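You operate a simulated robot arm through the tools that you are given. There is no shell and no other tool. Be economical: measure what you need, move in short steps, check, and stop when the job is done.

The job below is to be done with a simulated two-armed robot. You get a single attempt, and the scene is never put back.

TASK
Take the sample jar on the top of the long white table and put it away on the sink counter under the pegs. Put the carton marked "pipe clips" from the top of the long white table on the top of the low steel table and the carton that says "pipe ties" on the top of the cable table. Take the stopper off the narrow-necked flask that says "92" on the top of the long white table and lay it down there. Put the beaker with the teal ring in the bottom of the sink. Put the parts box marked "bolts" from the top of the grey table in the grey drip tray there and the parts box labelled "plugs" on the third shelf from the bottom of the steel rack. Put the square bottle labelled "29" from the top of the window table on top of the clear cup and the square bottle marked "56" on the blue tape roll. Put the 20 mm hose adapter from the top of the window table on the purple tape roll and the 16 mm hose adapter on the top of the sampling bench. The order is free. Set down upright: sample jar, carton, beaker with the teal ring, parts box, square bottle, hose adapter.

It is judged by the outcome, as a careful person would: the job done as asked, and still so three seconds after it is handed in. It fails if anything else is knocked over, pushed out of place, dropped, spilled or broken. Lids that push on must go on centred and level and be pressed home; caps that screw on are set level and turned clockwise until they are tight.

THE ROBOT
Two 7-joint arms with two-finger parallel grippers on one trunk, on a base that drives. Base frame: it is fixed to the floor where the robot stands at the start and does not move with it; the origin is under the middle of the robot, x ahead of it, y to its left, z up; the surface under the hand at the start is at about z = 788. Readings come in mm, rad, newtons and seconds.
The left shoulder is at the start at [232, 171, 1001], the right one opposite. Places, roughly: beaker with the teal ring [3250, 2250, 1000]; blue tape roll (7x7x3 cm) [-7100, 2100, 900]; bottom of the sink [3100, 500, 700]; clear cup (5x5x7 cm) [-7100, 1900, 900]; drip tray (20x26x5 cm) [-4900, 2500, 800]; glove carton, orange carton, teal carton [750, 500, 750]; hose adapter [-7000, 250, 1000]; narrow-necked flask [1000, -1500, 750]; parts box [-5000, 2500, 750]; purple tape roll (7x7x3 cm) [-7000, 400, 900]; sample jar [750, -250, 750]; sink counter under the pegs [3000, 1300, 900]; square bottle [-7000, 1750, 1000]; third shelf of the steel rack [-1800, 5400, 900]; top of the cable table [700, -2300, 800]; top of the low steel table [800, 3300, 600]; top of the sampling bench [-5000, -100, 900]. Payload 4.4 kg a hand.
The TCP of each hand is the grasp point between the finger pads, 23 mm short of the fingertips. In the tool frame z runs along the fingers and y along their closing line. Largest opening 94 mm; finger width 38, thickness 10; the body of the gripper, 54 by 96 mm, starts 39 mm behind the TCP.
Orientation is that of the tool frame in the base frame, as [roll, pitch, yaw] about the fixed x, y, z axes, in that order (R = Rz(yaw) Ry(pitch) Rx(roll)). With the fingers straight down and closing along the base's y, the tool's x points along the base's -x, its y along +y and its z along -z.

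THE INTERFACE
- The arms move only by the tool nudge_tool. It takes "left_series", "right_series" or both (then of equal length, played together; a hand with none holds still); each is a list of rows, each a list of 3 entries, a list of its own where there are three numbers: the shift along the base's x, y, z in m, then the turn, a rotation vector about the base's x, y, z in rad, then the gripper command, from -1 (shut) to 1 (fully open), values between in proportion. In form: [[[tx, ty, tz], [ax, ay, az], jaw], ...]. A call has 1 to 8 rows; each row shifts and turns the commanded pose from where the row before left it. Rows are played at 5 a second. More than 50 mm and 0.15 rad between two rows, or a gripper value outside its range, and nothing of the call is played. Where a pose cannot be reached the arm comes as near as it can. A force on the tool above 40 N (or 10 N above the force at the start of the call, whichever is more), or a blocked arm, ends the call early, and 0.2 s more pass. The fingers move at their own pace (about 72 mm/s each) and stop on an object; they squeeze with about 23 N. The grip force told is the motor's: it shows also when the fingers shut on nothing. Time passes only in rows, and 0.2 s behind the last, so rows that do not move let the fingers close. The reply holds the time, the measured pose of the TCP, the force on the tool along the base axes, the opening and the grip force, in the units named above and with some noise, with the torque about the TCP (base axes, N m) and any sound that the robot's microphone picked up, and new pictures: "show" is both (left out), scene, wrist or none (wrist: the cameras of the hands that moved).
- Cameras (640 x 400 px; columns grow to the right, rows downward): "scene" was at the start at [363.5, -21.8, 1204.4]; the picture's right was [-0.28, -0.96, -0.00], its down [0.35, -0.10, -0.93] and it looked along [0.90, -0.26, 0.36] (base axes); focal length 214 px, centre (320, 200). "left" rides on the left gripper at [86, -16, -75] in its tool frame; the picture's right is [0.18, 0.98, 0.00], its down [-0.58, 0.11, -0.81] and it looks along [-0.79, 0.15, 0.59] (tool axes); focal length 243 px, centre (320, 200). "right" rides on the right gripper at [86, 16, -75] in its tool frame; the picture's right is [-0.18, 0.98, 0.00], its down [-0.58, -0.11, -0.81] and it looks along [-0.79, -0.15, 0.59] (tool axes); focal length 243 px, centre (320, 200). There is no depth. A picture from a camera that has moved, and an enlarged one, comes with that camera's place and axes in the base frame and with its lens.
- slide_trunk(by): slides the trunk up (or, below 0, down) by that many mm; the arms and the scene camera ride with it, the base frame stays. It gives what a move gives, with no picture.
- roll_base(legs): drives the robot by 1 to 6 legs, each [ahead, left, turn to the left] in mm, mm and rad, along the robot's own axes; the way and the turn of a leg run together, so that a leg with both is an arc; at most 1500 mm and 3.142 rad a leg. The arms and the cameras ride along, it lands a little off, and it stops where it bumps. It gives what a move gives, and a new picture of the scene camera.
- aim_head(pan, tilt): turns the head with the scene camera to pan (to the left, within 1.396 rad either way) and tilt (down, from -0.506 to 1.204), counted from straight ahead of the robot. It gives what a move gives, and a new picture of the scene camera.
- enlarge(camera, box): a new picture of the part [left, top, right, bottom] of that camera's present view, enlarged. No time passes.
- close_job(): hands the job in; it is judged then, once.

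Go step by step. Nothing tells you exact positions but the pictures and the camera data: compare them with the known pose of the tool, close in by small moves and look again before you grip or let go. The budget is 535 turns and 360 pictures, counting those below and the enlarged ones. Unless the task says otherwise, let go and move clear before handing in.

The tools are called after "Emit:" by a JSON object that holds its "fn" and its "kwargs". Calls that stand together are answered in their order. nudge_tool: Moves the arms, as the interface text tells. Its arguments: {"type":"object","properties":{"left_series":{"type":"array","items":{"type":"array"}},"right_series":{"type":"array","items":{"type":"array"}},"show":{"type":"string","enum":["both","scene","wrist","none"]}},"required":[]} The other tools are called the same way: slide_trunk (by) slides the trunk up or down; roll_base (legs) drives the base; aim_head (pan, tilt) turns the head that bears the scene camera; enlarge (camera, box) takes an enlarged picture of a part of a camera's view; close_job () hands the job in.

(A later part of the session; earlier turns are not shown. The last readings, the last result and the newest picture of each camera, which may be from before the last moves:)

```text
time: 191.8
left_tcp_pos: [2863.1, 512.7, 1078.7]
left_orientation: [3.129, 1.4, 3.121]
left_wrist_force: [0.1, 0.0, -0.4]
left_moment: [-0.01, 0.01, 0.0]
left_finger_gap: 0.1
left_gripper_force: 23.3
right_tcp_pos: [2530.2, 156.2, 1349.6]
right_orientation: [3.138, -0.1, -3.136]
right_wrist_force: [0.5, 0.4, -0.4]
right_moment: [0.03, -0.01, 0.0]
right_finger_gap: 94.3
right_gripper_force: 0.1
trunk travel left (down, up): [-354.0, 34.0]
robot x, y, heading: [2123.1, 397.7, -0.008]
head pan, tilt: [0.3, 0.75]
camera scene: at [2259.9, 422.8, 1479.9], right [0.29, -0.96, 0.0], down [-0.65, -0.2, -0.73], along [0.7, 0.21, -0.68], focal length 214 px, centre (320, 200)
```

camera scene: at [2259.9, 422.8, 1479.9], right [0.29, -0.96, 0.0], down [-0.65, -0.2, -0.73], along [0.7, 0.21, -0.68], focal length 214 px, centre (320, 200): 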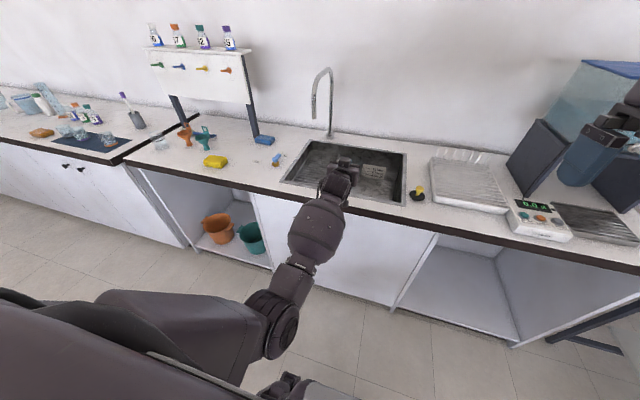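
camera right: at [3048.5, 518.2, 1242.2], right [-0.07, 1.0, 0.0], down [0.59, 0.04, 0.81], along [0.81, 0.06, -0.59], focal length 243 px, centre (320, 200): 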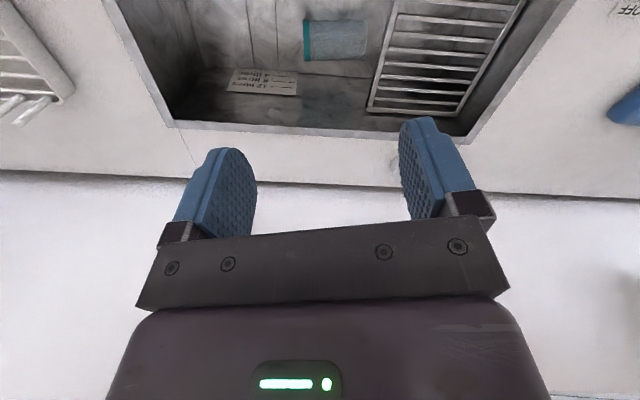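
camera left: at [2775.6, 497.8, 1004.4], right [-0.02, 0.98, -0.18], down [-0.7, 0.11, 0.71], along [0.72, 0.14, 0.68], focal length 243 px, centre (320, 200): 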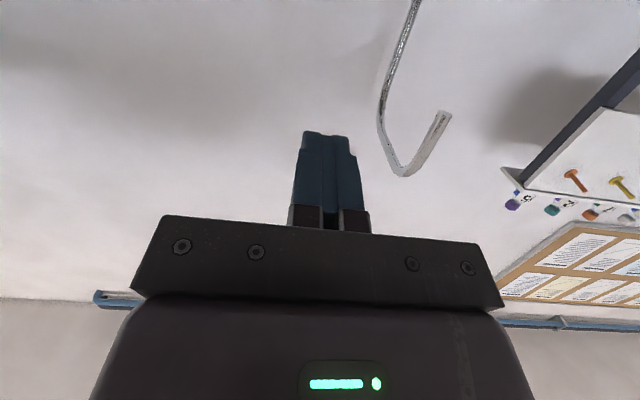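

The beaker slipped out again during the drive. I must find it: move the left hand out of the view and look into the sink and on the floor.

Emit:
{"fn": "nudge_tool", "kwargs": {"left_series": [[[-0.03, 0.02, 0.03], [0, 0.13, 0], 1], [[-0.03, 0.02, 0.03], [0, 0.13, 0], 1], [[-0.03, 0.02, 0.03], [0, 0.13, 0], 1], [[-0.03, 0.03, 0.02], [0, 0.13, 0], 1], [[-0.03, 0.03, 0.02], [0, 0.13, 0], 1], [[-0.03, 0.03, 0], [0, 0.13, 0], 1], [[-0.03, 0.03, 0], [0, 0.13, 0], 1], [[-0.03, 0.03, 0], [0, 0.13, 0], 1]], "show": "scene"}}

Emit:
{"fn": "enlarge", "kwargs": {"camera": "scene", "box": [240, 100, 480, 250]}}

```text
time: 193.4
left_tcp_pos: [2682.7, 666.5, 1269.0]
left_orientation: [2.576, 0.512, 2.701]
left_wrist_force: [0.0, 0.6, 0.7]
left_moment: [-0.08, -0.02, -0.05]
left_finger_gap: 93.9
left_gripper_force: 0.1
left hand out of reach, approached as far as the arm can: row 7, 8
right_tcp_pos: [2531.6, 157.0, 1350.3]
right_orientation: [3.141, -0.101, -3.138]
right_wrist_force: [-0.4, -0.1, 1.0]
right_moment: [-0.03, -0.02, -0.01]
right_finger_gap: 94.2
right_gripper_force: 0.0
trunk travel left (down, up): [-354.0, 34.0]
robot x, y, heading: [2125.6, 398.4, -0.004]
head pan, tilt: [0.3, 0.75]
stopped in row 8 (left hand): the arm was blocked; the commanded pose is now the measured one
camera scene: at [2260.0, 424.5, 1479.8], right [0.29, -0.96, 0.0], down [-0.65, -0.2, -0.73], along [0.7, 0.21, -0.68], focal length 214 px, centre (320, 200)
```

scene: 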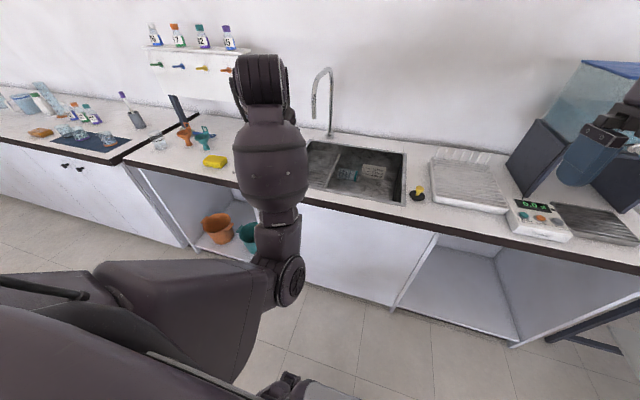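

```text
2.67 times, centred on (360, 175) of scene
camera zoom: at [2260.0, 424.5, 1479.8], right [0.29, -0.96, 0.0], down [-0.65, -0.2, -0.73], along [0.7, 0.21, -0.68], focal length 572 px, centre (213, 267)
```

zoom: 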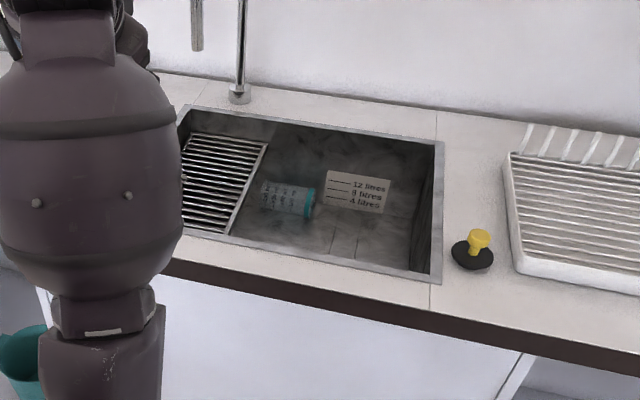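

The beaker again landed in the sink intact, in the same place. Its glass creeps in the grip, so next time I must be quick. New plan: grip it, turn it upright in one motion and set it on the strip of counter behind the sink, then regrip from above. First restore the left hand's orientation here in the open.

Emit:
{"fn": "nudge_tool", "kwargs": {"left_series": [[[0, 0, 0], [-0.0736, 0.027, 0.1261], 0.7], [[0, 0, 0], [-0.0736, 0.027, 0.1261], 0.7], [[0, 0, 0], [-0.0736, 0.027, 0.1261], 0.7], [[0, 0, 0], [-0.0736, 0.027, 0.1261], 0.7], [[0, 0, 0], [-0.0736, 0.027, 0.1261], 0.7], [[0, 0, 0], [-0.0736, 0.027, 0.1261], 0.7], [[0, 0, 0], [-0.0736, 0.027, 0.1261], 0.7]], "show": "none"}}

Emit:
{"fn": "nudge_tool", "kwargs": {"left_series": [[[0, 0, 0], [-0.0736, 0.027, 0.1261], 0.7], [[0, 0, 0], [-0.0736, 0.027, 0.1261], 0.7], [[0, 0, 0], [-0.0736, 0.027, 0.1261], 0.7], [[0, 0, 0], [-0.0736, 0.027, 0.1261], 0.7], [[0, 0, 0], [-0.0736, 0.027, 0.1261], 0.7], [[0, 0, 0], [-0.0736, 0.027, 0.1261], 0.7], [[0, 0, 0], [-0.0736, 0.027, 0.1261], 0.7]], "show": "none"}}

```text
time: 194.1
left_tcp_pos: [2669.5, 723.8, 1240.6]
left_orientation: [2.567, 0.407, 3.056]
left_wrist_force: [-0.4, -0.2, 0.4]
left_moment: [-0.01, 0.04, 0.01]
left_finger_gap: 80.0
left_gripper_force: 0.0
right_tcp_pos: [2531.1, 156.0, 1349.1]
right_orientation: [3.138, -0.1, -3.137]
right_wrist_force: [0.6, -1.2, -0.4]
right_moment: [0.04, 0.0, 0.02]
right_finger_gap: 93.9
right_gripper_force: 0.1
trunk travel left (down, up): [-354.0, 34.0]
robot x, y, heading: [2127.2, 399.5, -0.005]
head pan, tilt: [0.3, 0.75]
stopped in row 3 (left hand): the arm was blocked; the commanded pose is now the measured one
```

```text
time: 194.7
left_tcp_pos: [2661.9, 741.5, 1231.0]
left_orientation: [2.476, 0.326, -3.032]
left_wrist_force: [0.6, -0.5, 0.4]
left_moment: [-0.04, -0.03, -0.01]
left_finger_gap: 79.7
left_gripper_force: 0.1
right_tcp_pos: [2530.8, 158.2, 1351.1]
right_orientation: [3.139, -0.1, -3.139]
right_wrist_force: [-0.4, 0.4, 0.9]
right_moment: [0.02, -0.03, 0.02]
right_finger_gap: 94.2
right_gripper_force: 0.0
trunk travel left (down, up): [-354.0, 34.0]
robot x, y, heading: [2123.5, 397.0, -0.004]
head pan, tilt: [0.3, 0.75]
stopped in row 3 (left hand): the arm was blocked; the commanded pose is now the measured one
```

The arm is blocked (probably against its own body); I extend it forward and look.

Emit:
{"fn": "nudge_tool", "kwargs": {"left_series": [[[0.03, -0.02, 0], [0, 0, 0], 0.7], [[0.04, -0.02, 0], [0, 0, 0], 0.7], [[0.04, -0.02, 0], [0, 0, 0], 0.7], [[0.04, -0.02, 0], [0, 0, 0], 0.7]], "show": "both"}}

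```text
time: 195.7
left_tcp_pos: [2755.5, 706.6, 1140.6]
left_orientation: [2.382, 0.176, -3.024]
left_wrist_force: [-0.2, -0.2, -0.5]
left_moment: [0.01, 0.01, 0.02]
left_finger_gap: 79.9
left_gripper_force: 0.1
right_tcp_pos: [2530.7, 158.1, 1349.8]
right_orientation: [3.139, -0.103, -3.138]
right_wrist_force: [-0.4, 0.5, -0.1]
right_moment: [0.03, -0.02, 0.02]
right_finger_gap: 93.6
right_gripper_force: 0.0
trunk travel left (down, up): [-354.0, 34.0]
robot x, y, heading: [2125.3, 396.5, -0.005]
head pan, tilt: [0.3, 0.75]
stopped in row 4 (left hand): the arm was blocked; the commanded pose is now the measured one
camera scene: at [2260.4, 423.2, 1479.8], right [0.29, -0.96, 0.0], down [-0.65, -0.2, -0.73], along [0.7, 0.21, -0.68], focal length 214 px, centre (320, 200)
camera left: at [2671.8, 633.6, 1167.0], right [-0.38, 0.67, 0.63], down [0.51, -0.42, 0.75], along [0.77, 0.61, -0.18], focal length 243 px, centre (320, 200)
```

scene: 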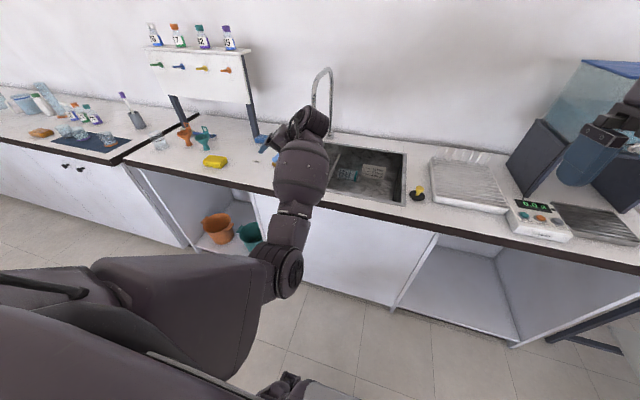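
left: 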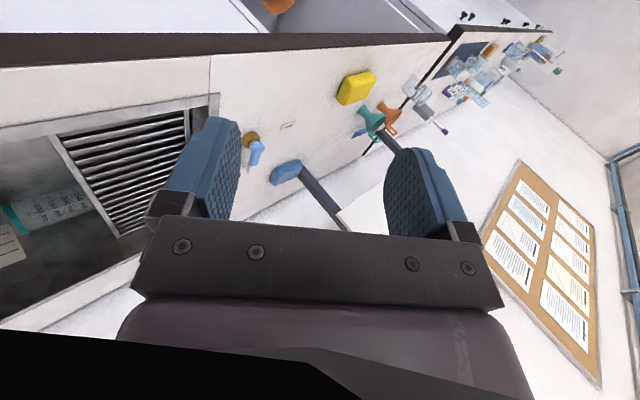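

Emit:
{"fn": "nudge_tool", "kwargs": {"left_series": [[[0.02, -0.01, 0.01], [-0.1, 0.03, 0], 0.7], [[0.02, -0.01, 0.01], [-0.1, 0.03, 0], 0.7], [[0.02, -0.01, 0.01], [-0.1, 0.03, 0], 0.7], [[0.02, -0.01, 0.01], [-0.1, 0.03, 0], 0.7], [[0.02, -0.01, 0.01], [-0.12, 0.03, 0], 0.7], [[0.02, -0.01, 0.01], [-0.12, 0.026, 0], 0.7], [[0.01, -0.01, 0.01], [-0.12, 0, 0], 0.7]], "show": "scene"}}

```text
time: 196.9
left_tcp_pos: [2836.6, 667.2, 1127.7]
left_orientation: [2.721, -0.121, -3.007]
left_wrist_force: [0.9, 0.5, 0.1]
left_moment: [-0.01, -0.04, 0.02]
left_finger_gap: 80.1
left_gripper_force: 0.0
right_tcp_pos: [2531.2, 157.6, 1350.3]
right_orientation: [3.139, -0.101, -3.137]
right_wrist_force: [-0.2, 0.0, 0.3]
right_moment: [0.02, -0.05, -0.01]
right_finger_gap: 94.0
right_gripper_force: 0.0
trunk travel left (down, up): [-354.0, 34.0]
robot x, y, heading: [2127.2, 402.3, -0.005]
head pan, tilt: [0.3, 0.75]
stopped in row 6 (left hand): the arm was blocked; the commanded pose is now the measured one
camera scene: at [2260.2, 423.1, 1479.8], right [0.29, -0.96, 0.0], down [-0.65, -0.2, -0.73], along [0.7, 0.21, -0.68], focal length 214 px, centre (320, 200)
```

scene: 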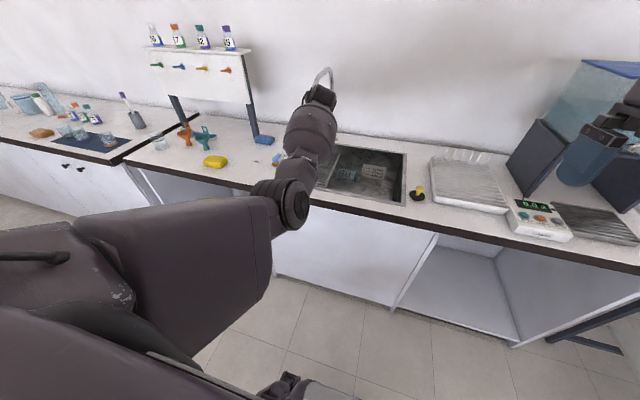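

Emit:
{"fn": "nudge_tool", "kwargs": {"left_series": [[[0.01, -0.01, 0], [-0.07, -0.02, 0], 0.7], [[0.01, -0.01, 0], [-0.07, -0.02, 0], 0.7], [[0.01, -0.01, 0], [-0.07, -0.02, 0], 0.7], [[0.01, -0.01, 0], [-0.07, -0.02, 0], 0.7], [[0.01, -0.01, 0], [-0.07, -0.02, 0], 0.7], [[0.01, -0.01, 0], [-0.07, -0.02, 0], 0.7], [[0, 0, 0], [0, 0, 0], 0.7]], "show": "scene"}}

```text
time: 198.5
left_tcp_pos: [2895.4, 604.5, 1127.5]
left_orientation: [-3.126, -0.047, -3.046]
left_wrist_force: [0.7, 1.3, 0.1]
left_moment: [0.03, -0.01, -0.01]
left_finger_gap: 80.1
left_gripper_force: 0.1
right_tcp_pos: [2531.0, 158.0, 1350.3]
right_orientation: [3.141, -0.102, -3.136]
right_wrist_force: [0.3, 0.1, 0.0]
right_moment: [-0.01, -0.01, -0.01]
right_finger_gap: 94.2
right_gripper_force: 0.0
trunk travel left (down, up): [-354.0, 34.0]
robot x, y, heading: [2123.2, 399.5, -0.005]
head pan, tilt: [0.3, 0.75]
camera scene: at [2260.0, 423.3, 1479.9], right [0.29, -0.96, 0.0], down [-0.65, -0.2, -0.73], along [0.7, 0.21, -0.68], focal length 214 px, centre (320, 200)
```

scene: 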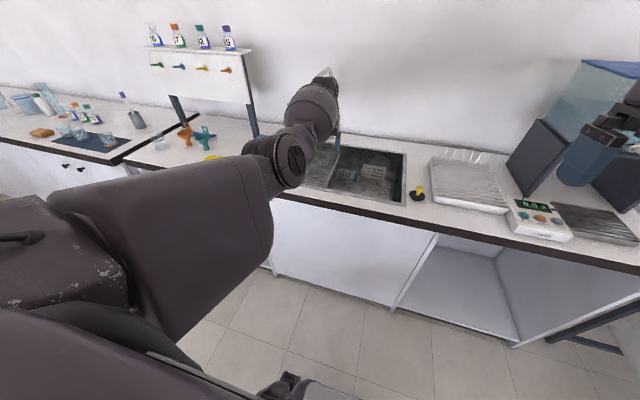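

Normal again. Pull the hand toward the right, lower the trunk, and drive up to the sink.

Emit:
{"fn": "nudge_tool", "kwargs": {"left_series": [[[-0.015, -0.03, 0.01], [0, -0.02, 0], 0.7], [[-0.015, -0.03, 0.01], [0, -0.02, -0.03], 0.7], [[-0.015, -0.03, 0.01], [0, 0, -0.03], 0.7], [[-0.015, -0.03, 0.01], [0, 0, -0.03], 0.7]], "show": "none"}}

Emit:
{"fn": "slide_trunk", "kwargs": {"by": -110}}

Emit:
{"fn": "roll_base", "kwargs": {"legs": [[365, 0, 0]]}}

```text
time: 199.4
left_tcp_pos: [2877.4, 642.2, 1226.3]
left_orientation: [-3.051, 0.075, -2.895]
left_wrist_force: [-1.0, 0.8, -0.3]
left_moment: [0.0, -0.02, 0.02]
left_finger_gap: 80.1
left_gripper_force: 0.0
right_tcp_pos: [2530.7, 159.7, 1351.2]
right_orientation: [3.141, -0.102, -3.139]
right_wrist_force: [-0.2, 0.1, -0.2]
right_moment: [-0.01, -0.01, -0.03]
right_finger_gap: 93.9
right_gripper_force: 0.0
trunk travel left (down, up): [-354.0, 34.0]
robot x, y, heading: [2124.4, 398.4, -0.006]
head pan, tilt: [0.3, 0.75]
stopped in row 4 (left hand): the arm was blocked; the commanded pose is now the measured one
```

```text
time: 200.3
left_tcp_pos: [2887.2, 627.4, 1178.2]
left_orientation: [2.997, 0.168, -2.986]
left_wrist_force: [0.1, 0.7, -0.7]
left_moment: [-0.02, 0.01, 0.0]
left_finger_gap: 80.2
left_gripper_force: 0.1
right_tcp_pos: [2536.2, 157.2, 1271.8]
right_orientation: [3.14, -0.114, -3.138]
right_wrist_force: [-0.1, 0.5, 0.4]
right_moment: [-0.01, 0.01, 0.02]
right_finger_gap: 94.0
right_gripper_force: 0.0
trunk travel left (down, up): [-281.0, 107.0]
robot x, y, heading: [2125.2, 398.0, -0.003]
head pan, tilt: [0.3, 0.75]
stopped: the arm was blocked; the commanded pose is now the measured one
```

```text
time: 202.7
left_tcp_pos: [3251.7, 626.0, 1181.2]
left_orientation: [2.998, 0.171, -2.989]
left_wrist_force: [0.4, 0.2, -0.6]
left_moment: [-0.02, 0.03, 0.03]
left_finger_gap: 79.8
left_gripper_force: 0.0
right_tcp_pos: [2899.1, 156.8, 1272.0]
right_orientation: [3.138, -0.111, -3.136]
right_wrist_force: [0.4, 0.5, 0.4]
right_moment: [0.0, 0.01, -0.03]
right_finger_gap: 94.1
right_gripper_force: 0.1
trunk travel left (down, up): [-281.0, 107.0]
robot x, y, heading: [2491.4, 397.7, -0.002]
head pan, tilt: [0.3, 0.75]
camera scene: at [2642.6, 421.9, 1404.2], right [0.29, -0.96, 0.0], down [-0.65, -0.2, -0.73], along [0.7, 0.21, -0.68], focal length 214 px, centre (320, 200)
```

scene: 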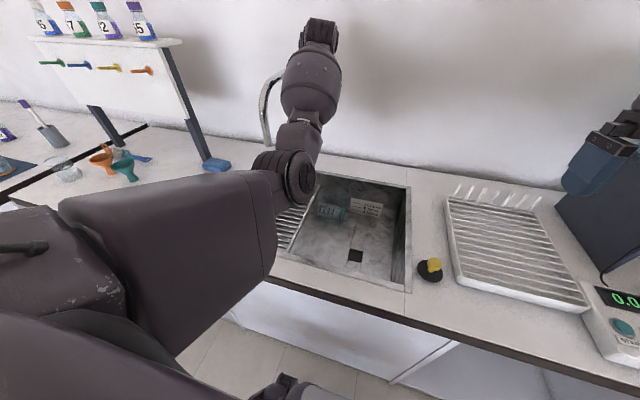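

The arm has folded into an awkward elbow-low posture. I back away to open space to recover it.

Emit:
{"fn": "roll_base", "kwargs": {"legs": [[-700, 0, 0]]}}

```text
time: 206.5
left_tcp_pos: [2547.5, 625.0, 1181.5]
left_orientation: [2.998, 0.17, -2.995]
left_wrist_force: [-0.5, 0.1, -0.6]
left_moment: [-0.02, 0.0, -0.01]
left_finger_gap: 80.0
left_gripper_force: 0.1
right_tcp_pos: [2192.0, 159.4, 1273.0]
right_orientation: [3.14, -0.112, 3.137]
right_wrist_force: [0.4, 1.0, 0.3]
right_moment: [0.01, 0.02, -0.02]
right_finger_gap: 94.0
right_gripper_force: 0.0
trunk travel left (down, up): [-281.0, 107.0]
robot x, y, heading: [1781.5, 404.4, -0.013]
head pan, tilt: [0.3, 0.75]
camera scene: at [1936.3, 426.1, 1404.3], right [0.28, -0.96, 0.0], down [-0.65, -0.19, -0.73], along [0.7, 0.21, -0.68], focal length 214 px, centre (320, 200)
```

scene: 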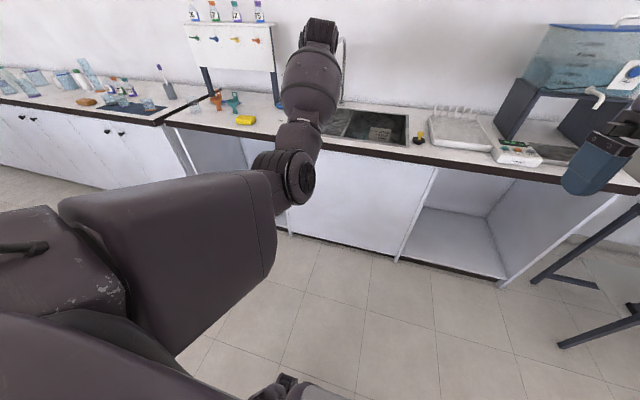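

Emit:
{"fn": "nudge_tool", "kwargs": {"left_series": [[[0, 0.035, 0.01], [-0.036, 0.042, -0.036], 0.7], [[0, 0.035, 0.01], [-0.036, 0.042, -0.036], 0.7], [[0, 0.035, 0.01], [-0.036, 0.042, -0.036], 0.7], [[0, 0.035, 0.01], [-0.036, 0.042, -0.036], 0.7], [[0, 0.035, 0.01], [0, 0, 0], 0.7], [[0, 0.035, 0.01], [0, 0, 0], 0.7], [[0, 0, 0], [0, 0, 0], 0.7]], "show": "scene"}}

```text
time: 208.1
left_tcp_pos: [2546.7, 833.9, 1241.4]
left_orientation: [3.127, -0.008, -3.13]
left_wrist_force: [-0.4, -0.3, -0.4]
left_moment: [-0.03, 0.01, -0.01]
left_finger_gap: 79.9
left_gripper_force: 0.0
right_tcp_pos: [2191.6, 157.2, 1272.6]
right_orientation: [3.139, -0.113, 3.135]
right_wrist_force: [0.1, 0.0, -0.1]
right_moment: [0.05, 0.01, 0.02]
right_finger_gap: 94.0
right_gripper_force: 0.1
trunk travel left (down, up): [-281.0, 107.0]
robot x, y, heading: [1786.5, 408.1, -0.014]
head pan, tilt: [0.3, 0.75]
camera scene: at [1937.2, 425.2, 1404.2], right [0.28, -0.96, 0.0], down [-0.65, -0.19, -0.73], along [0.7, 0.21, -0.68], focal length 214 px, centre (320, 200)
```

scene: 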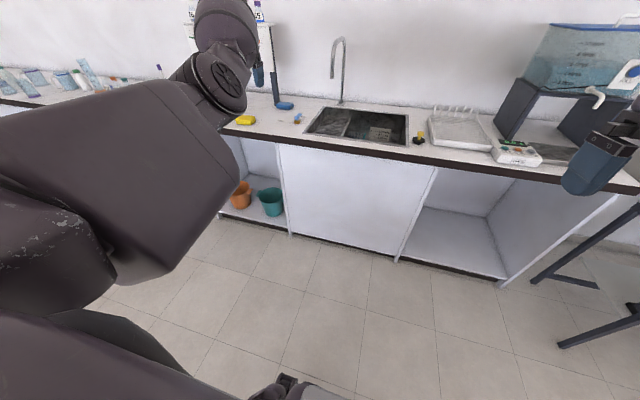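

Emit:
{"fn": "nudge_tool", "kwargs": {"left_series": [[[-0.035, 0, 0.012], [0, 0, 0], 0.7], [[-0.035, 0, 0.012], [0, 0, 0], 0.7], [[-0.035, 0, 0.012], [0, 0, 0], 0.7], [[-0.035, 0, 0.012], [0, 0, 0], 0.7], [[-0.035, 0, 0.012], [0, 0, 0], 0.7], [[-0.035, 0, 0.012], [0, 0, 0], 0.7], [[-0.035, 0, 0.012], [0, 0, 0], 0.7], [[-0.035, 0, 0.012], [0, 0, 0], 0.7]], "show": "both"}}

```text
time: 209.9
left_tcp_pos: [2265.7, 836.3, 1338.2]
left_orientation: [3.129, -0.009, -3.127]
left_wrist_force: [-0.8, 0.6, -0.3]
left_moment: [0.02, 0.03, -0.01]
left_finger_gap: 79.8
left_gripper_force: 0.0
right_tcp_pos: [2189.8, 158.8, 1272.6]
right_orientation: [3.141, -0.112, 3.137]
right_wrist_force: [0.6, 0.2, -0.6]
right_moment: [0.01, -0.02, -0.02]
right_finger_gap: 93.6
right_gripper_force: 0.0
trunk travel left (down, up): [-281.0, 107.0]
robot x, y, heading: [1784.3, 405.1, -0.019]
head pan, tilt: [0.3, 0.75]
camera scene: at [1935.7, 426.1, 1404.4], right [0.28, -0.96, 0.0], down [-0.65, -0.19, -0.73], along [0.7, 0.21, -0.68], focal length 214 px, centre (320, 200)
camera left: at [2180.2, 817.3, 1412.8], right [-0.2, 0.98, 0.01], down [0.59, 0.11, 0.8], along [0.79, 0.17, -0.6], focal length 243 px, centre (320, 200)
```

scene: 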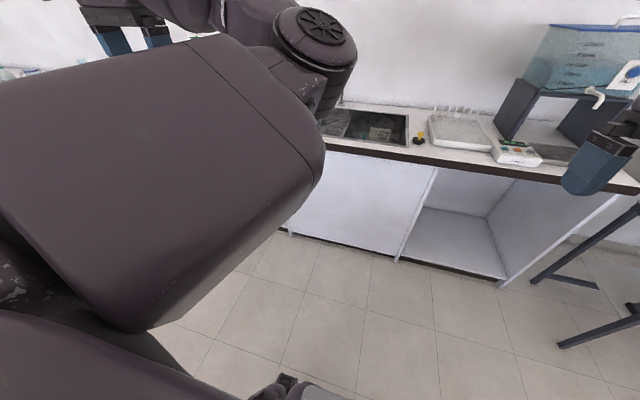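
left: 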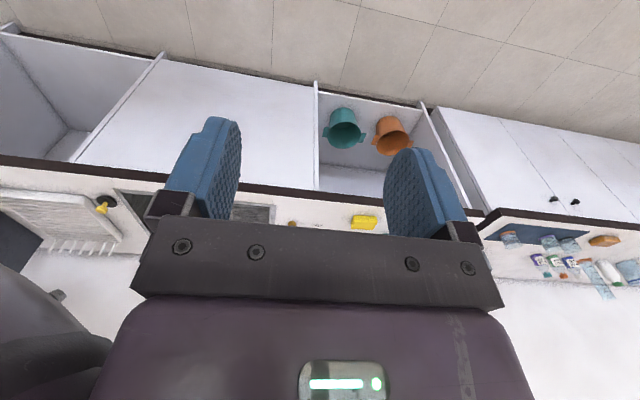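

The elbow is now on the inside. I'll stretch the arm out, turn the hand (which forces the elbow outward) and retract.

Emit:
{"fn": "nudge_tool", "kwargs": {"left_series": [[[0.048, 0, -0.012], [0, 0, 0], 0.7], [[0.048, 0, -0.012], [0, 0, 0], 0.7], [[0.048, 0, -0.012], [0, 0, 0], 0.7], [[0.048, 0, -0.012], [0, 0, 0], 0.7], [[0.048, 0, -0.012], [0, 0, 0], 0.7], [[0.048, 0, -0.012], [0, 0, 0], 0.7], [[0.048, 0, -0.012], [0, 0, 0], 0.7], [[0.048, 0, -0.012], [0, 0, 0], 0.7]], "show": "none"}}

Emit:
{"fn": "nudge_tool", "kwargs": {"left_series": [[[0.03, 0, 0], [0, 0, 0.14], 0.7], [[0, 0, 0], [0, 0, 0.14], 0.7], [[0, 0, 0], [0, 0, 0.14], 0.7], [[0, 0, 0], [0, 0, 0.14], 0.7], [[0, 0, 0], [0, 0, 0.14], 0.7], [[0, 0, 0], [0, 0, 0.14], 0.7], [[0, 0, 0], [0, 0, 0.14], 0.7], [[0, 0, 0], [0, 0, 0.14], 0.7]], "show": "scene"}}

```text
time: 211.7
left_tcp_pos: [2563.3, 814.6, 1245.8]
left_orientation: [3.131, -0.005, -3.128]
left_wrist_force: [-1.4, 1.2, 0.8]
left_moment: [-0.04, -0.02, 0.0]
left_finger_gap: 79.8
left_gripper_force: 0.0
left hand out of reach, approached as far as the arm can: row 7, 8
right_tcp_pos: [2188.7, 161.1, 1272.9]
right_orientation: [3.141, -0.109, 3.137]
right_wrist_force: [-0.1, -0.1, 0.4]
right_moment: [-0.01, -0.03, 0.02]
right_finger_gap: 94.0
right_gripper_force: 0.0
trunk travel left (down, up): [-281.0, 107.0]
robot x, y, heading: [1790.0, 401.7, -0.011]
head pan, tilt: [0.3, 0.75]
```

```text
time: 213.5
left_tcp_pos: [2566.3, 802.7, 1245.0]
left_orientation: [3.13, -0.009, -2.009]
left_wrist_force: [-0.1, -0.3, -0.6]
left_moment: [-0.02, 0.0, -0.01]
left_finger_gap: 79.8
left_gripper_force: 0.0
left hand out of reach, approached as far as the arm can: row 1
right_tcp_pos: [2190.1, 158.9, 1271.9]
right_orientation: [3.14, -0.111, 3.138]
right_wrist_force: [0.1, 0.4, -0.3]
right_moment: [-0.02, 0.0, 0.01]
right_finger_gap: 94.0
right_gripper_force: 0.1
trunk travel left (down, up): [-281.0, 107.0]
robot x, y, heading: [1785.0, 401.2, -0.015]
head pan, tilt: [0.3, 0.75]
camera scene: at [1936.6, 426.1, 1404.3], right [0.28, -0.96, 0.0], down [-0.65, -0.19, -0.73], along [0.7, 0.21, -0.68], focal length 214 px, centre (320, 200)
```

scene: 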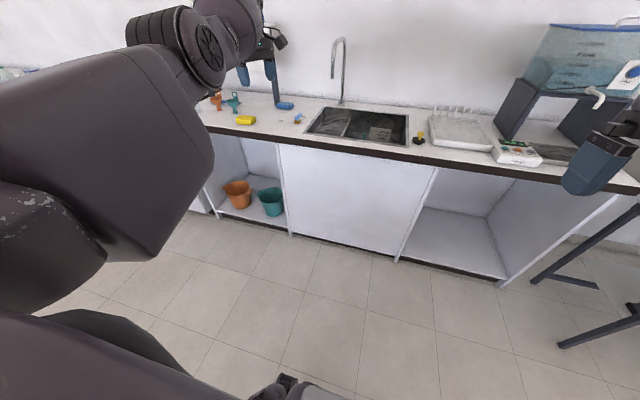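

Emit:
{"fn": "nudge_tool", "kwargs": {"left_series": [[[-0.02, -0.03, 0], [0, 0, 0.14], 0.7], [[-0.02, -0.03, 0], [0, 0, 0.14], 0.7], [[-0.02, -0.03, -0.01], [0, 0, 0.14], 0.7], [[-0.02, -0.04, -0.01], [0, 0, 0], 0.7], [[-0.02, -0.04, -0.01], [0, 0, 0], 0.7], [[-0.02, -0.04, -0.01], [0, 0, 0], 0.7], [[-0.02, -0.04, -0.01], [0, 0, 0], 0.7], [[0, 0, 0], [0, 0, 0], 0.7]], "show": "scene"}}

```text
time: 214.9
left_tcp_pos: [2461.9, 739.9, 1255.5]
left_orientation: [-3.061, 0.025, -1.433]
left_wrist_force: [0.3, -0.2, -0.1]
left_moment: [0.01, 0.0, 0.03]
left_finger_gap: 79.8
left_gripper_force: 0.1
left hand out of reach, approached as far as the arm can: row 1
right_tcp_pos: [2190.8, 158.4, 1272.6]
right_orientation: [3.141, -0.112, 3.138]
right_wrist_force: [0.7, -0.3, -0.2]
right_moment: [0.0, 0.0, -0.01]
right_finger_gap: 93.9
right_gripper_force: 0.1
trunk travel left (down, up): [-281.0, 107.0]
robot x, y, heading: [1785.5, 404.0, -0.012]
head pan, tilt: [0.3, 0.75]
stopped in row 6 (left hand): the arm was blocked; the commanded pose is now the measured one
camera scene: at [1936.4, 426.0, 1404.3], right [0.28, -0.96, 0.0], down [-0.65, -0.19, -0.73], along [0.7, 0.21, -0.68], focal length 214 px, centre (320, 200)
```

scene: 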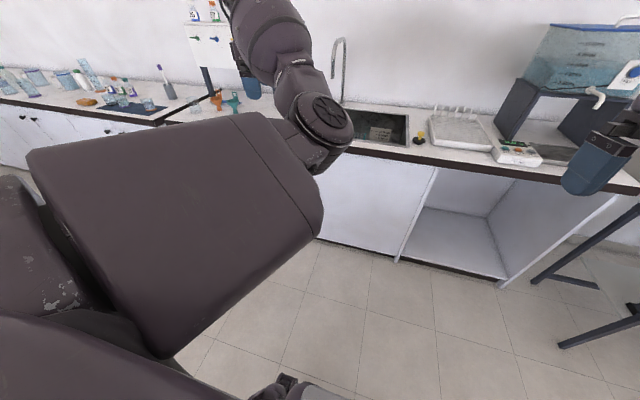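

Emit:
{"fn": "nudge_tool", "kwargs": {"left_series": [[[0.02, 0.03, 0], [0, 0, 0.14], 0.7], [[0.02, 0.03, 0], [0, 0, 0.14], 0.7], [[0, 0.03, 0], [0, 0, 0.14], 0.7], [[0, 0.03, 0], [0, 0, 0.14], 0.7], [[0, 0.03, 0], [0, 0, 0.14], 0.7], [[0, 0.03, 0], [0, 0, 0.14], 0.7], [[0, 0.03, 0], [0, 0, 0.14], 0.7], [[0, 0, 0], [0, 0, 0.14], 0.7]], "show": "scene"}}

```text
time: 216.7
left_tcp_pos: [2503.9, 943.4, 1253.7]
left_orientation: [-3.063, 0.024, -0.317]
left_wrist_force: [-0.2, -0.9, 0.6]
left_moment: [-0.01, 0.02, 0.0]
left_finger_gap: 80.0
left_gripper_force: 0.0
right_tcp_pos: [2191.5, 157.9, 1272.1]
right_orientation: [3.14, -0.112, 3.137]
right_wrist_force: [1.0, 0.8, -0.5]
right_moment: [0.01, 0.02, 0.02]
right_finger_gap: 94.2
right_gripper_force: 0.0
trunk travel left (down, up): [-281.0, 107.0]
robot x, y, heading: [1785.5, 404.6, -0.016]
head pan, tilt: [0.3, 0.75]
camera scene: at [1937.1, 425.7, 1404.2], right [0.28, -0.96, 0.0], down [-0.65, -0.19, -0.73], along [0.7, 0.21, -0.68], focal length 214 px, centre (320, 200)
```

scene: 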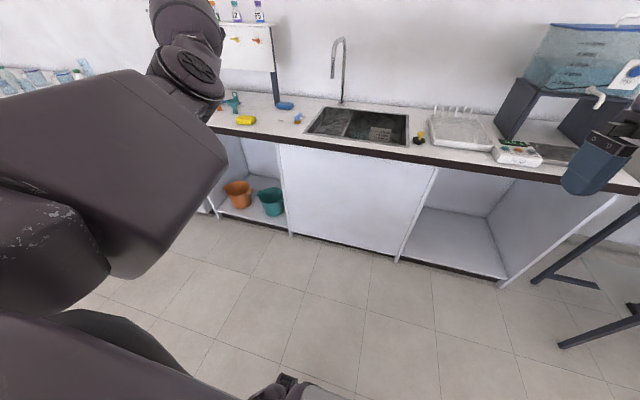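

The left arm stays awkward, so I'll park it and use the right arm (its wrist turns the other way, giving an even better pose for setting the beaker upright). Parking the left.

Emit:
{"fn": "nudge_tool", "kwargs": {"left_series": [[[-0.03, -0.012, 0.011], [0, 0, 0], 0.7], [[-0.03, -0.012, 0.011], [0, 0, 0], 0.7], [[-0.03, -0.012, 0.011], [0, 0, 0], 0.7], [[-0.03, -0.012, 0.011], [0, 0, 0], 0.7], [[-0.03, -0.012, 0.011], [0, 0, 0], 0.7], [[-0.03, -0.012, 0.011], [0, 0, 0], 0.7], [[-0.03, -0.012, 0.011], [0, 0, 0], 0.7], [[-0.03, -0.012, 0.011], [0, 0, 0], 0.7]], "show": "none"}}

Emit:
{"fn": "nudge_tool", "kwargs": {"right_series": [[[0.03, 0, -0.01], [0, 0.05, 0], 0.7], [[0.03, 0, -0.01], [0, 0.05, 0], 0.7], [[0.03, 0, 0], [0, 0, -0.14], 0.7], [[0.03, 0, 0], [0, 0, -0.14], 0.7], [[0, 0, 0], [0, 0, -0.14], 0.7], [[0, 0, 0], [0, 0, -0.14], 0.7], [[0, 0, 0], [0, 0, -0.14], 0.7], [[0, 0, 0], [0, 0, -0.14], 0.7]], "show": "scene"}}

```text
time: 218.5
left_tcp_pos: [2265.2, 850.1, 1343.4]
left_orientation: [-3.062, 0.025, -0.322]
left_wrist_force: [0.4, -0.2, 0.3]
left_moment: [-0.01, -0.04, 0.02]
left_finger_gap: 79.8
left_gripper_force: 0.1
right_tcp_pos: [2190.0, 159.6, 1273.6]
right_orientation: [3.14, -0.111, 3.138]
right_wrist_force: [-0.3, -0.3, -1.4]
right_moment: [0.01, -0.02, 0.05]
right_finger_gap: 94.3
right_gripper_force: 0.0
trunk travel left (down, up): [-281.0, 107.0]
robot x, y, heading: [1785.9, 404.7, -0.01]
head pan, tilt: [0.3, 0.75]
```

```text
time: 220.3
left_tcp_pos: [2265.1, 848.1, 1343.7]
left_orientation: [-3.062, 0.025, -0.319]
left_wrist_force: [0.6, 0.2, 1.0]
left_moment: [0.02, 0.0, -0.03]
left_finger_gap: 79.9
left_gripper_force: 0.0
right_tcp_pos: [2311.2, 159.1, 1252.6]
right_orientation: [3.14, -0.212, 2.298]
right_wrist_force: [-0.2, 0.7, -0.5]
right_moment: [0.01, -0.01, -0.01]
right_finger_gap: 79.9
right_gripper_force: 0.0
trunk travel left (down, up): [-281.0, 107.0]
robot x, y, heading: [1785.0, 402.0, -0.014]
head pan, tilt: [0.3, 0.75]
camera scene: at [1936.7, 426.5, 1404.3], right [0.28, -0.96, 0.0], down [-0.65, -0.19, -0.73], along [0.7, 0.21, -0.68], focal length 214 px, centre (320, 200)
```

scene: 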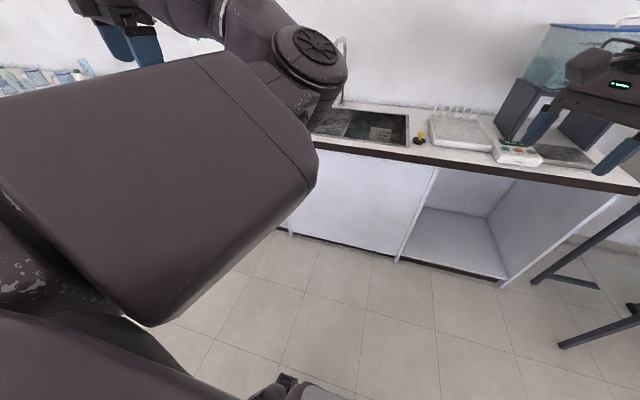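

The left arm blocks my view; I'll try to swing its elbow out by pointing the left hand to the right, and meanwhile level the right hand.

Emit:
{"fn": "nudge_tool", "kwargs": {"left_series": [[[0.04, -0.01, -0.02], [0, 0, 0], 0.7], [[0.04, -0.01, -0.02], [0, 0, 0], 0.7], [[0.04, -0.01, -0.02], [-0.14, 0, 0], 0.7], [[0.04, 0, -0.02], [-0.14, 0, 0], 0.7], [[0, 0, 0], [-0.14, 0, 0], 0.7], [[0, 0, 0], [-0.14, 0, 0], 0.7], [[0, 0, 0], [-0.14, 0, 0], 0.7], [[0, 0, 0], [-0.14, 0, 0], 0.7]], "right_series": [[[0, 0, 0], [-0.08, -0.07, 0], 0.7], [[0, 0, 0], [-0.078, -0.071, 0], 0.7], [[0, 0, 0], [0, 0, -0.14], 0.7], [[0, 0, 0], [0, 0, -0.14], 0.7], [[0, 0, 0], [0, 0, -0.14], 0.7], [[0, 0, 0], [0, 0, -0.14], 0.7], [[0, 0, 0], [0, 0, -0.14], 0.7], [[0, 0, 0], [0, 0, -0.028], 0.7]], "show": "scene"}}

```text
time: 222.1
left_tcp_pos: [2422.4, 818.0, 1263.2]
left_orientation: [2.411, -0.22, -0.235]
left_wrist_force: [0.4, 0.5, 0.1]
left_moment: [0.0, 0.02, -0.02]
left_finger_gap: 79.6
left_gripper_force: 0.0
right_tcp_pos: [2310.0, 161.7, 1252.7]
right_orientation: [-3.141, -0.001, 1.568]
right_wrist_force: [-0.2, -0.2, -0.2]
right_moment: [0.0, -0.01, 0.01]
right_finger_gap: 80.0
right_gripper_force: 0.1
trunk travel left (down, up): [-281.0, 107.0]
robot x, y, heading: [1784.7, 403.5, -0.011]
head pan, tilt: [0.3, 0.75]
camera scene: at [1936.6, 427.5, 1404.3], right [0.28, -0.96, 0.0], down [-0.65, -0.19, -0.73], along [0.7, 0.21, -0.68], focal length 214 px, centre (320, 200)
```

scene: 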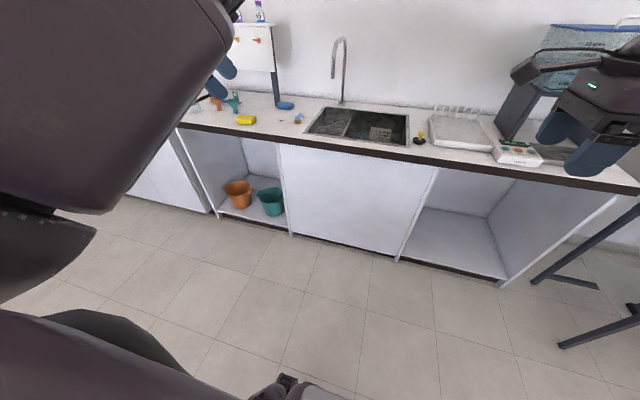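

The left elbow is rising; continuing the swing.

Emit:
{"fn": "nudge_tool", "kwargs": {"left_series": [[[0, 0, 0], [-0.14, 0, 0], 0.7], [[0, 0, 0], [-0.14, 0, 0], 0.7], [[0, 0, 0], [-0.14, 0, 0], 0.7], [[0, 0, 0], [-0.14, 0, 0], 0.7], [[0, -0.03, 0], [-0.14, 0, 0], 0.7], [[0, -0.03, 0], [0, 0, 0], 0.7], [[0, -0.03, 0], [0, 0, 0], 0.7], [[0, -0.03, 0], [0, 0, 0], 0.7]], "show": "scene"}}

```text
time: 223.9
left_tcp_pos: [2396.3, 670.4, 1255.5]
left_orientation: [2.014, -0.319, -0.066]
left_wrist_force: [-0.6, -0.2, -0.3]
left_moment: [0.03, -0.05, 0.0]
left_finger_gap: 80.0
left_gripper_force: 0.0
left hand out of reach, approached as far as the arm can: row 3, 4, 5
right_tcp_pos: [2311.4, 158.1, 1252.5]
right_orientation: [3.14, 0.0, 1.569]
right_wrist_force: [-0.1, 0.6, 0.0]
right_moment: [0.02, -0.02, -0.01]
right_finger_gap: 80.1
right_gripper_force: 0.1
trunk travel left (down, up): [-281.0, 107.0]
robot x, y, heading: [1781.8, 402.8, -0.012]
head pan, tilt: [0.3, 0.75]
camera scene: at [1936.7, 425.2, 1404.3], right [0.28, -0.96, 0.0], down [-0.65, -0.19, -0.73], along [0.7, 0.21, -0.68], focal length 214 px, centre (320, 200)
```

scene: 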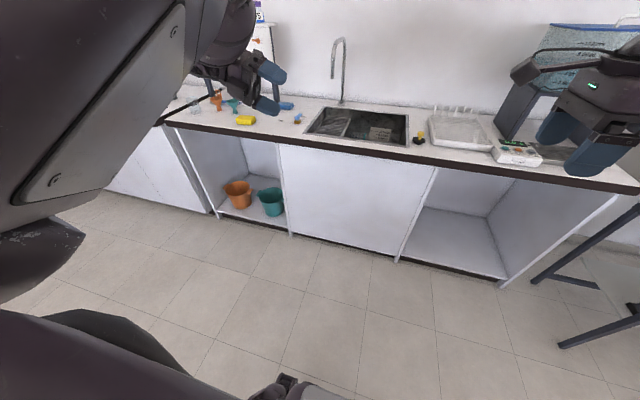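

The elbow is up again. Un-rolling the hand now.

Emit:
{"fn": "nudge_tool", "kwargs": {"left_series": [[[-0.01, 0.01, 0], [0.14, 0, 0], 0.7], [[-0.01, 0.01, 0], [0.14, 0.04, 0], 0.7], [[-0.01, 0.01, 0], [0.14, 0.04, 0], 0.7], [[-0.01, 0.02, 0], [0.14, 0.04, 0], 0.7], [[-0.01, 0.02, 0], [0.14, 0.04, 0], 0.7], [[-0.02, 0.02, 0.01], [0.14, 0.04, 0], 0.7], [[-0.02, 0.02, 0.01], [0.14, 0.04, 0], 0.7], [[-0.02, 0.02, 0.01], [0.14, 0.04, 0], 0.7]], "show": "scene"}}

```text
time: 224.6
left_tcp_pos: [2371.0, 680.2, 1226.3]
left_orientation: [2.095, -0.223, -0.106]
left_wrist_force: [0.1, 0.2, -0.1]
left_moment: [0.01, -0.01, -0.01]
left_finger_gap: 80.2
left_gripper_force: 0.1
right_tcp_pos: [2311.5, 159.1, 1252.2]
right_orientation: [3.139, -0.001, 1.571]
right_wrist_force: [0.2, 0.3, 0.9]
right_moment: [0.0, 0.01, 0.01]
right_finger_gap: 79.9
right_gripper_force: 0.0
trunk travel left (down, up): [-281.0, 107.0]
robot x, y, heading: [1787.2, 403.7, -0.012]
head pan, tilt: [0.3, 0.75]
stopped in row 3 (left hand): the arm was blocked; the commanded pose is now the measured one
camera scene: at [1937.0, 426.5, 1404.2], right [0.28, -0.96, 0.0], down [-0.65, -0.19, -0.73], along [0.7, 0.21, -0.68], focal length 214 px, centre (320, 200)
```

scene: 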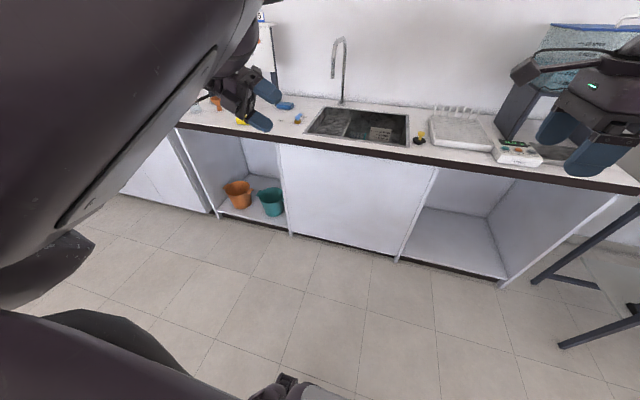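

Emit:
{"fn": "nudge_tool", "kwargs": {"left_series": [[[0.02, 0.04, 0], [0, 0, 0], 0.7], [[0.02, 0.04, 0], [0, 0, 0], 0.7], [[0.02, 0.04, 0], [0, 0, 0], 0.7], [[0.02, 0.04, 0], [0, 0, 0], 0.7], [[0, 0.04, 0], [0, 0, 0], 0.7], [[0, 0.04, 0], [0, 0, 0], 0.7], [[0, 0.04, 0], [0, 0, 0], 0.7], [[0, 0, 0], [0, 0, 0], 0.7]], "show": "scene"}}

```text
time: 226.4
left_tcp_pos: [2405.0, 882.8, 1201.1]
left_orientation: [2.133, -0.228, -0.105]
left_wrist_force: [0.8, 0.8, -0.2]
left_moment: [0.04, 0.02, 0.03]
left_finger_gap: 79.9
left_gripper_force: 0.1
left hand out of reach, approached as far as the arm can: row 4, 5, 6, 7
right_tcp_pos: [2311.5, 159.9, 1253.2]
right_orientation: [3.14, 0.002, 1.572]
right_wrist_force: [-0.3, -0.4, 0.8]
right_moment: [0.03, 0.03, 0.01]
right_finger_gap: 80.0
right_gripper_force: 0.0
trunk travel left (down, up): [-281.0, 107.0]
robot x, y, heading: [1782.1, 401.9, -0.01]
head pan, tilt: [0.3, 0.75]
camera scene: at [1937.1, 426.2, 1404.2], right [0.28, -0.96, 0.0], down [-0.65, -0.19, -0.73], along [0.7, 0.21, -0.68], focal length 214 px, centre (320, 200)
```

scene: 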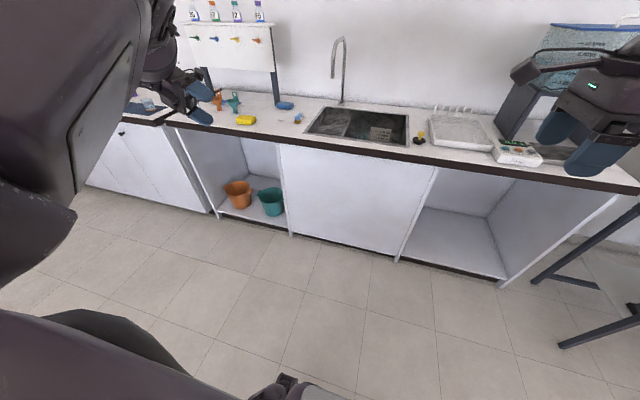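

Emit:
{"fn": "nudge_tool", "kwargs": {"left_series": [[[0, 0, 0], [0.004, -0.12, -0.073], 0.7], [[0, 0, 0], [0.004, -0.12, -0.073], 0.7], [[0, 0, 0], [0.004, -0.12, -0.073], 0.7], [[0, 0, 0], [0.004, -0.12, -0.073], 0.7], [[0, 0, 0], [0.004, -0.12, -0.073], 0.7], [[0, 0, 0], [0.004, -0.12, -0.073], 0.7], [[0, 0, 0], [0.004, -0.12, -0.073], 0.7], [[0, 0, 0], [0.004, -0.12, -0.073], 0.7]], "show": "none"}}

Emit:
{"fn": "nudge_tool", "kwargs": {"left_series": [[[0, 0, 0], [0.004, -0.12, -0.073], 0.7], [[0, 0, 0], [0.004, -0.12, -0.073], 0.7], [[0, 0, 0], [0.004, -0.12, -0.073], 0.7], [[0, 0, 0], [0.004, -0.12, -0.073], 0.7], [[0, 0, 0], [0.004, -0.12, -0.073], 0.7], [[0, 0, 0], [0.004, -0.12, -0.073], 0.7], [[0, 0, 0], [0.004, -0.12, -0.073], 0.7], [[0, 0, 0], [0.004, -0.12, -0.073], 0.7]], "show": "scene"}}

```text
time: 228.2
left_tcp_pos: [2394.3, 868.6, 1196.6]
left_orientation: [2.831, -0.99, -1.21]
left_wrist_force: [0.3, 0.4, 0.2]
left_moment: [-0.01, 0.03, -0.01]
left_finger_gap: 79.9
left_gripper_force: 0.1
left hand out of reach, approached as far as the arm can: row 1, 2
right_tcp_pos: [2312.3, 159.1, 1252.6]
right_orientation: [3.14, -0.001, 1.571]
right_wrist_force: [0.4, -0.7, -0.3]
right_moment: [0.02, 0.01, 0.0]
right_finger_gap: 80.0
right_gripper_force: 0.0
trunk travel left (down, up): [-281.0, 107.0]
robot x, y, heading: [1782.1, 406.5, -0.013]
head pan, tilt: [0.3, 0.75]
```

```text
time: 230.0
left_tcp_pos: [2393.1, 868.4, 1196.1]
left_orientation: [-2.25, -0.518, -2.74]
left_wrist_force: [-0.3, -0.9, -0.5]
left_moment: [0.03, 0.01, -0.02]
left_finger_gap: 79.8
left_gripper_force: 0.1
right_tcp_pos: [2311.1, 159.1, 1254.5]
right_orientation: [3.14, 0.0, 1.57]
right_wrist_force: [0.1, -0.3, -0.4]
right_moment: [0.0, 0.03, 0.0]
right_finger_gap: 79.8
right_gripper_force: 0.1
trunk travel left (down, up): [-281.0, 107.0]
robot x, y, heading: [1784.1, 407.6, -0.013]
head pan, tilt: [0.3, 0.75]
camera scene: at [1936.6, 426.5, 1404.3], right [0.28, -0.96, 0.0], down [-0.65, -0.19, -0.73], along [0.7, 0.21, -0.68], focal length 214 px, centre (320, 200)
```

scene: 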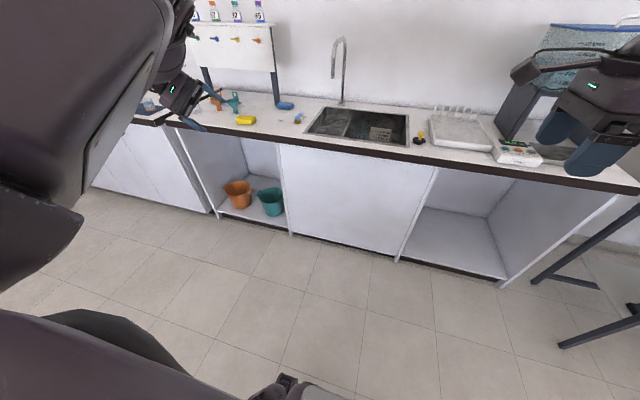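

Emit:
{"fn": "nudge_tool", "kwargs": {"left_series": [[[0, 0, 0], [0.1205, -0.038, -0.075], 0.7], [[0, 0, 0], [0.1205, -0.038, -0.075], 0.7], [[0, 0, 0], [0.1205, -0.038, -0.075], 0.7], [[0, 0, 0], [0.1205, -0.038, -0.075], 0.7], [[0, 0, 0], [0.1205, -0.038, -0.075], 0.7], [[0, 0, 0], [0.1205, -0.038, -0.075], 0.7], [[0, 0, 0], [0.1205, -0.038, -0.075], 0.7], [[0, 0, 0], [0.1205, -0.038, -0.075], 0.7]], "show": "scene"}}

```text
time: 231.8
left_tcp_pos: [2392.5, 869.2, 1195.9]
left_orientation: [3.139, 0.001, 3.138]
left_wrist_force: [-0.2, 0.0, -0.1]
left_moment: [-0.03, 0.0, 0.01]
left_finger_gap: 80.0
left_gripper_force: 0.1
right_tcp_pos: [2311.4, 158.5, 1252.0]
right_orientation: [3.14, 0.001, 1.571]
right_wrist_force: [-0.3, -0.3, 0.2]
right_moment: [-0.01, 0.05, 0.0]
right_finger_gap: 79.9
right_gripper_force: 0.2
trunk travel left (down, up): [-281.0, 107.0]
robot x, y, heading: [1781.9, 402.0, -0.015]
head pan, tilt: [0.3, 0.75]
camera scene: at [1936.8, 426.2, 1404.2], right [0.28, -0.96, 0.0], down [-0.65, -0.19, -0.73], along [0.7, 0.21, -0.68], focal length 214 px, centre (320, 200)
```

scene: 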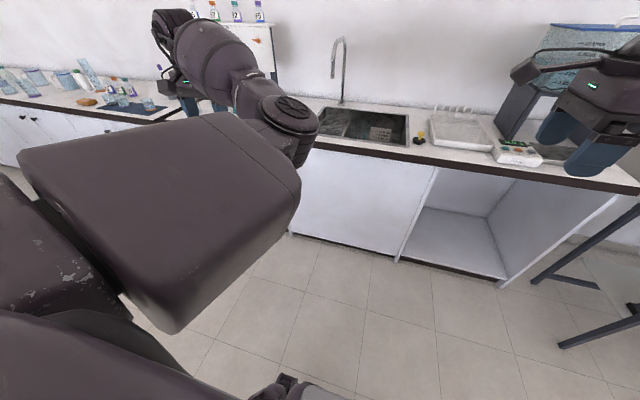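

I'll leave the left arm for now, moving it out to the left to clear the view.

Emit:
{"fn": "nudge_tool", "kwargs": {"left_series": [[[-0.02, 0.04, 0.01], [0, 0, 0], 0.7], [[-0.02, 0.04, 0.01], [0, 0, 0], 0.7], [[-0.02, 0.04, 0.01], [0, 0, 0], 0.7], [[-0.02, 0.04, 0.01], [0, 0, 0], 0.7], [[-0.03, 0.03, 0.01], [0, 0, 0], 0.7], [[-0.03, 0.03, 0.01], [0, 0, 0], 0.7], [[-0.03, 0.03, 0.01], [0, 0, 0], 0.7], [[-0.03, 0.03, 0.01], [0, 0, 0], 0.7]], "show": "scene"}}

```text
time: 233.6
left_tcp_pos: [2192.4, 1151.4, 1276.7]
left_orientation: [-3.14, 0.0, 3.141]
left_wrist_force: [0.4, 0.1, -0.1]
left_moment: [0.0, -0.02, 0.02]
left_finger_gap: 80.1
left_gripper_force: 0.2
right_tcp_pos: [2310.6, 160.4, 1253.9]
right_orientation: [3.138, 0.001, 1.571]
right_wrist_force: [-0.2, -0.8, -0.5]
right_moment: [-0.01, 0.0, 0.02]
right_finger_gap: 79.8
right_gripper_force: 0.0
trunk travel left (down, up): [-281.0, 107.0]
robot x, y, heading: [1784.9, 409.5, -0.011]
head pan, tilt: [0.3, 0.75]
camera scene: at [1935.4, 427.8, 1404.5], right [0.28, -0.96, 0.0], down [-0.65, -0.19, -0.73], along [0.7, 0.21, -0.68], focal length 214 px, centre (320, 200)
```

scene: 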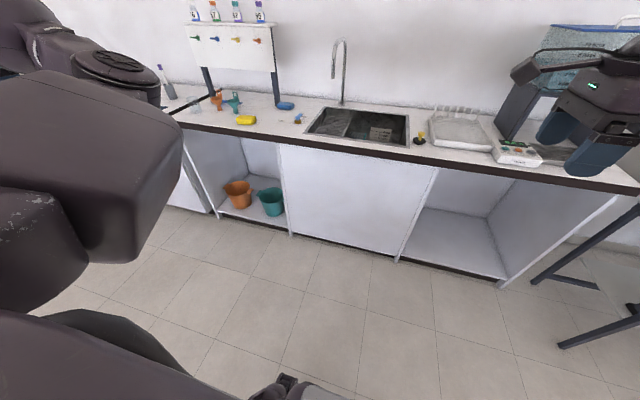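

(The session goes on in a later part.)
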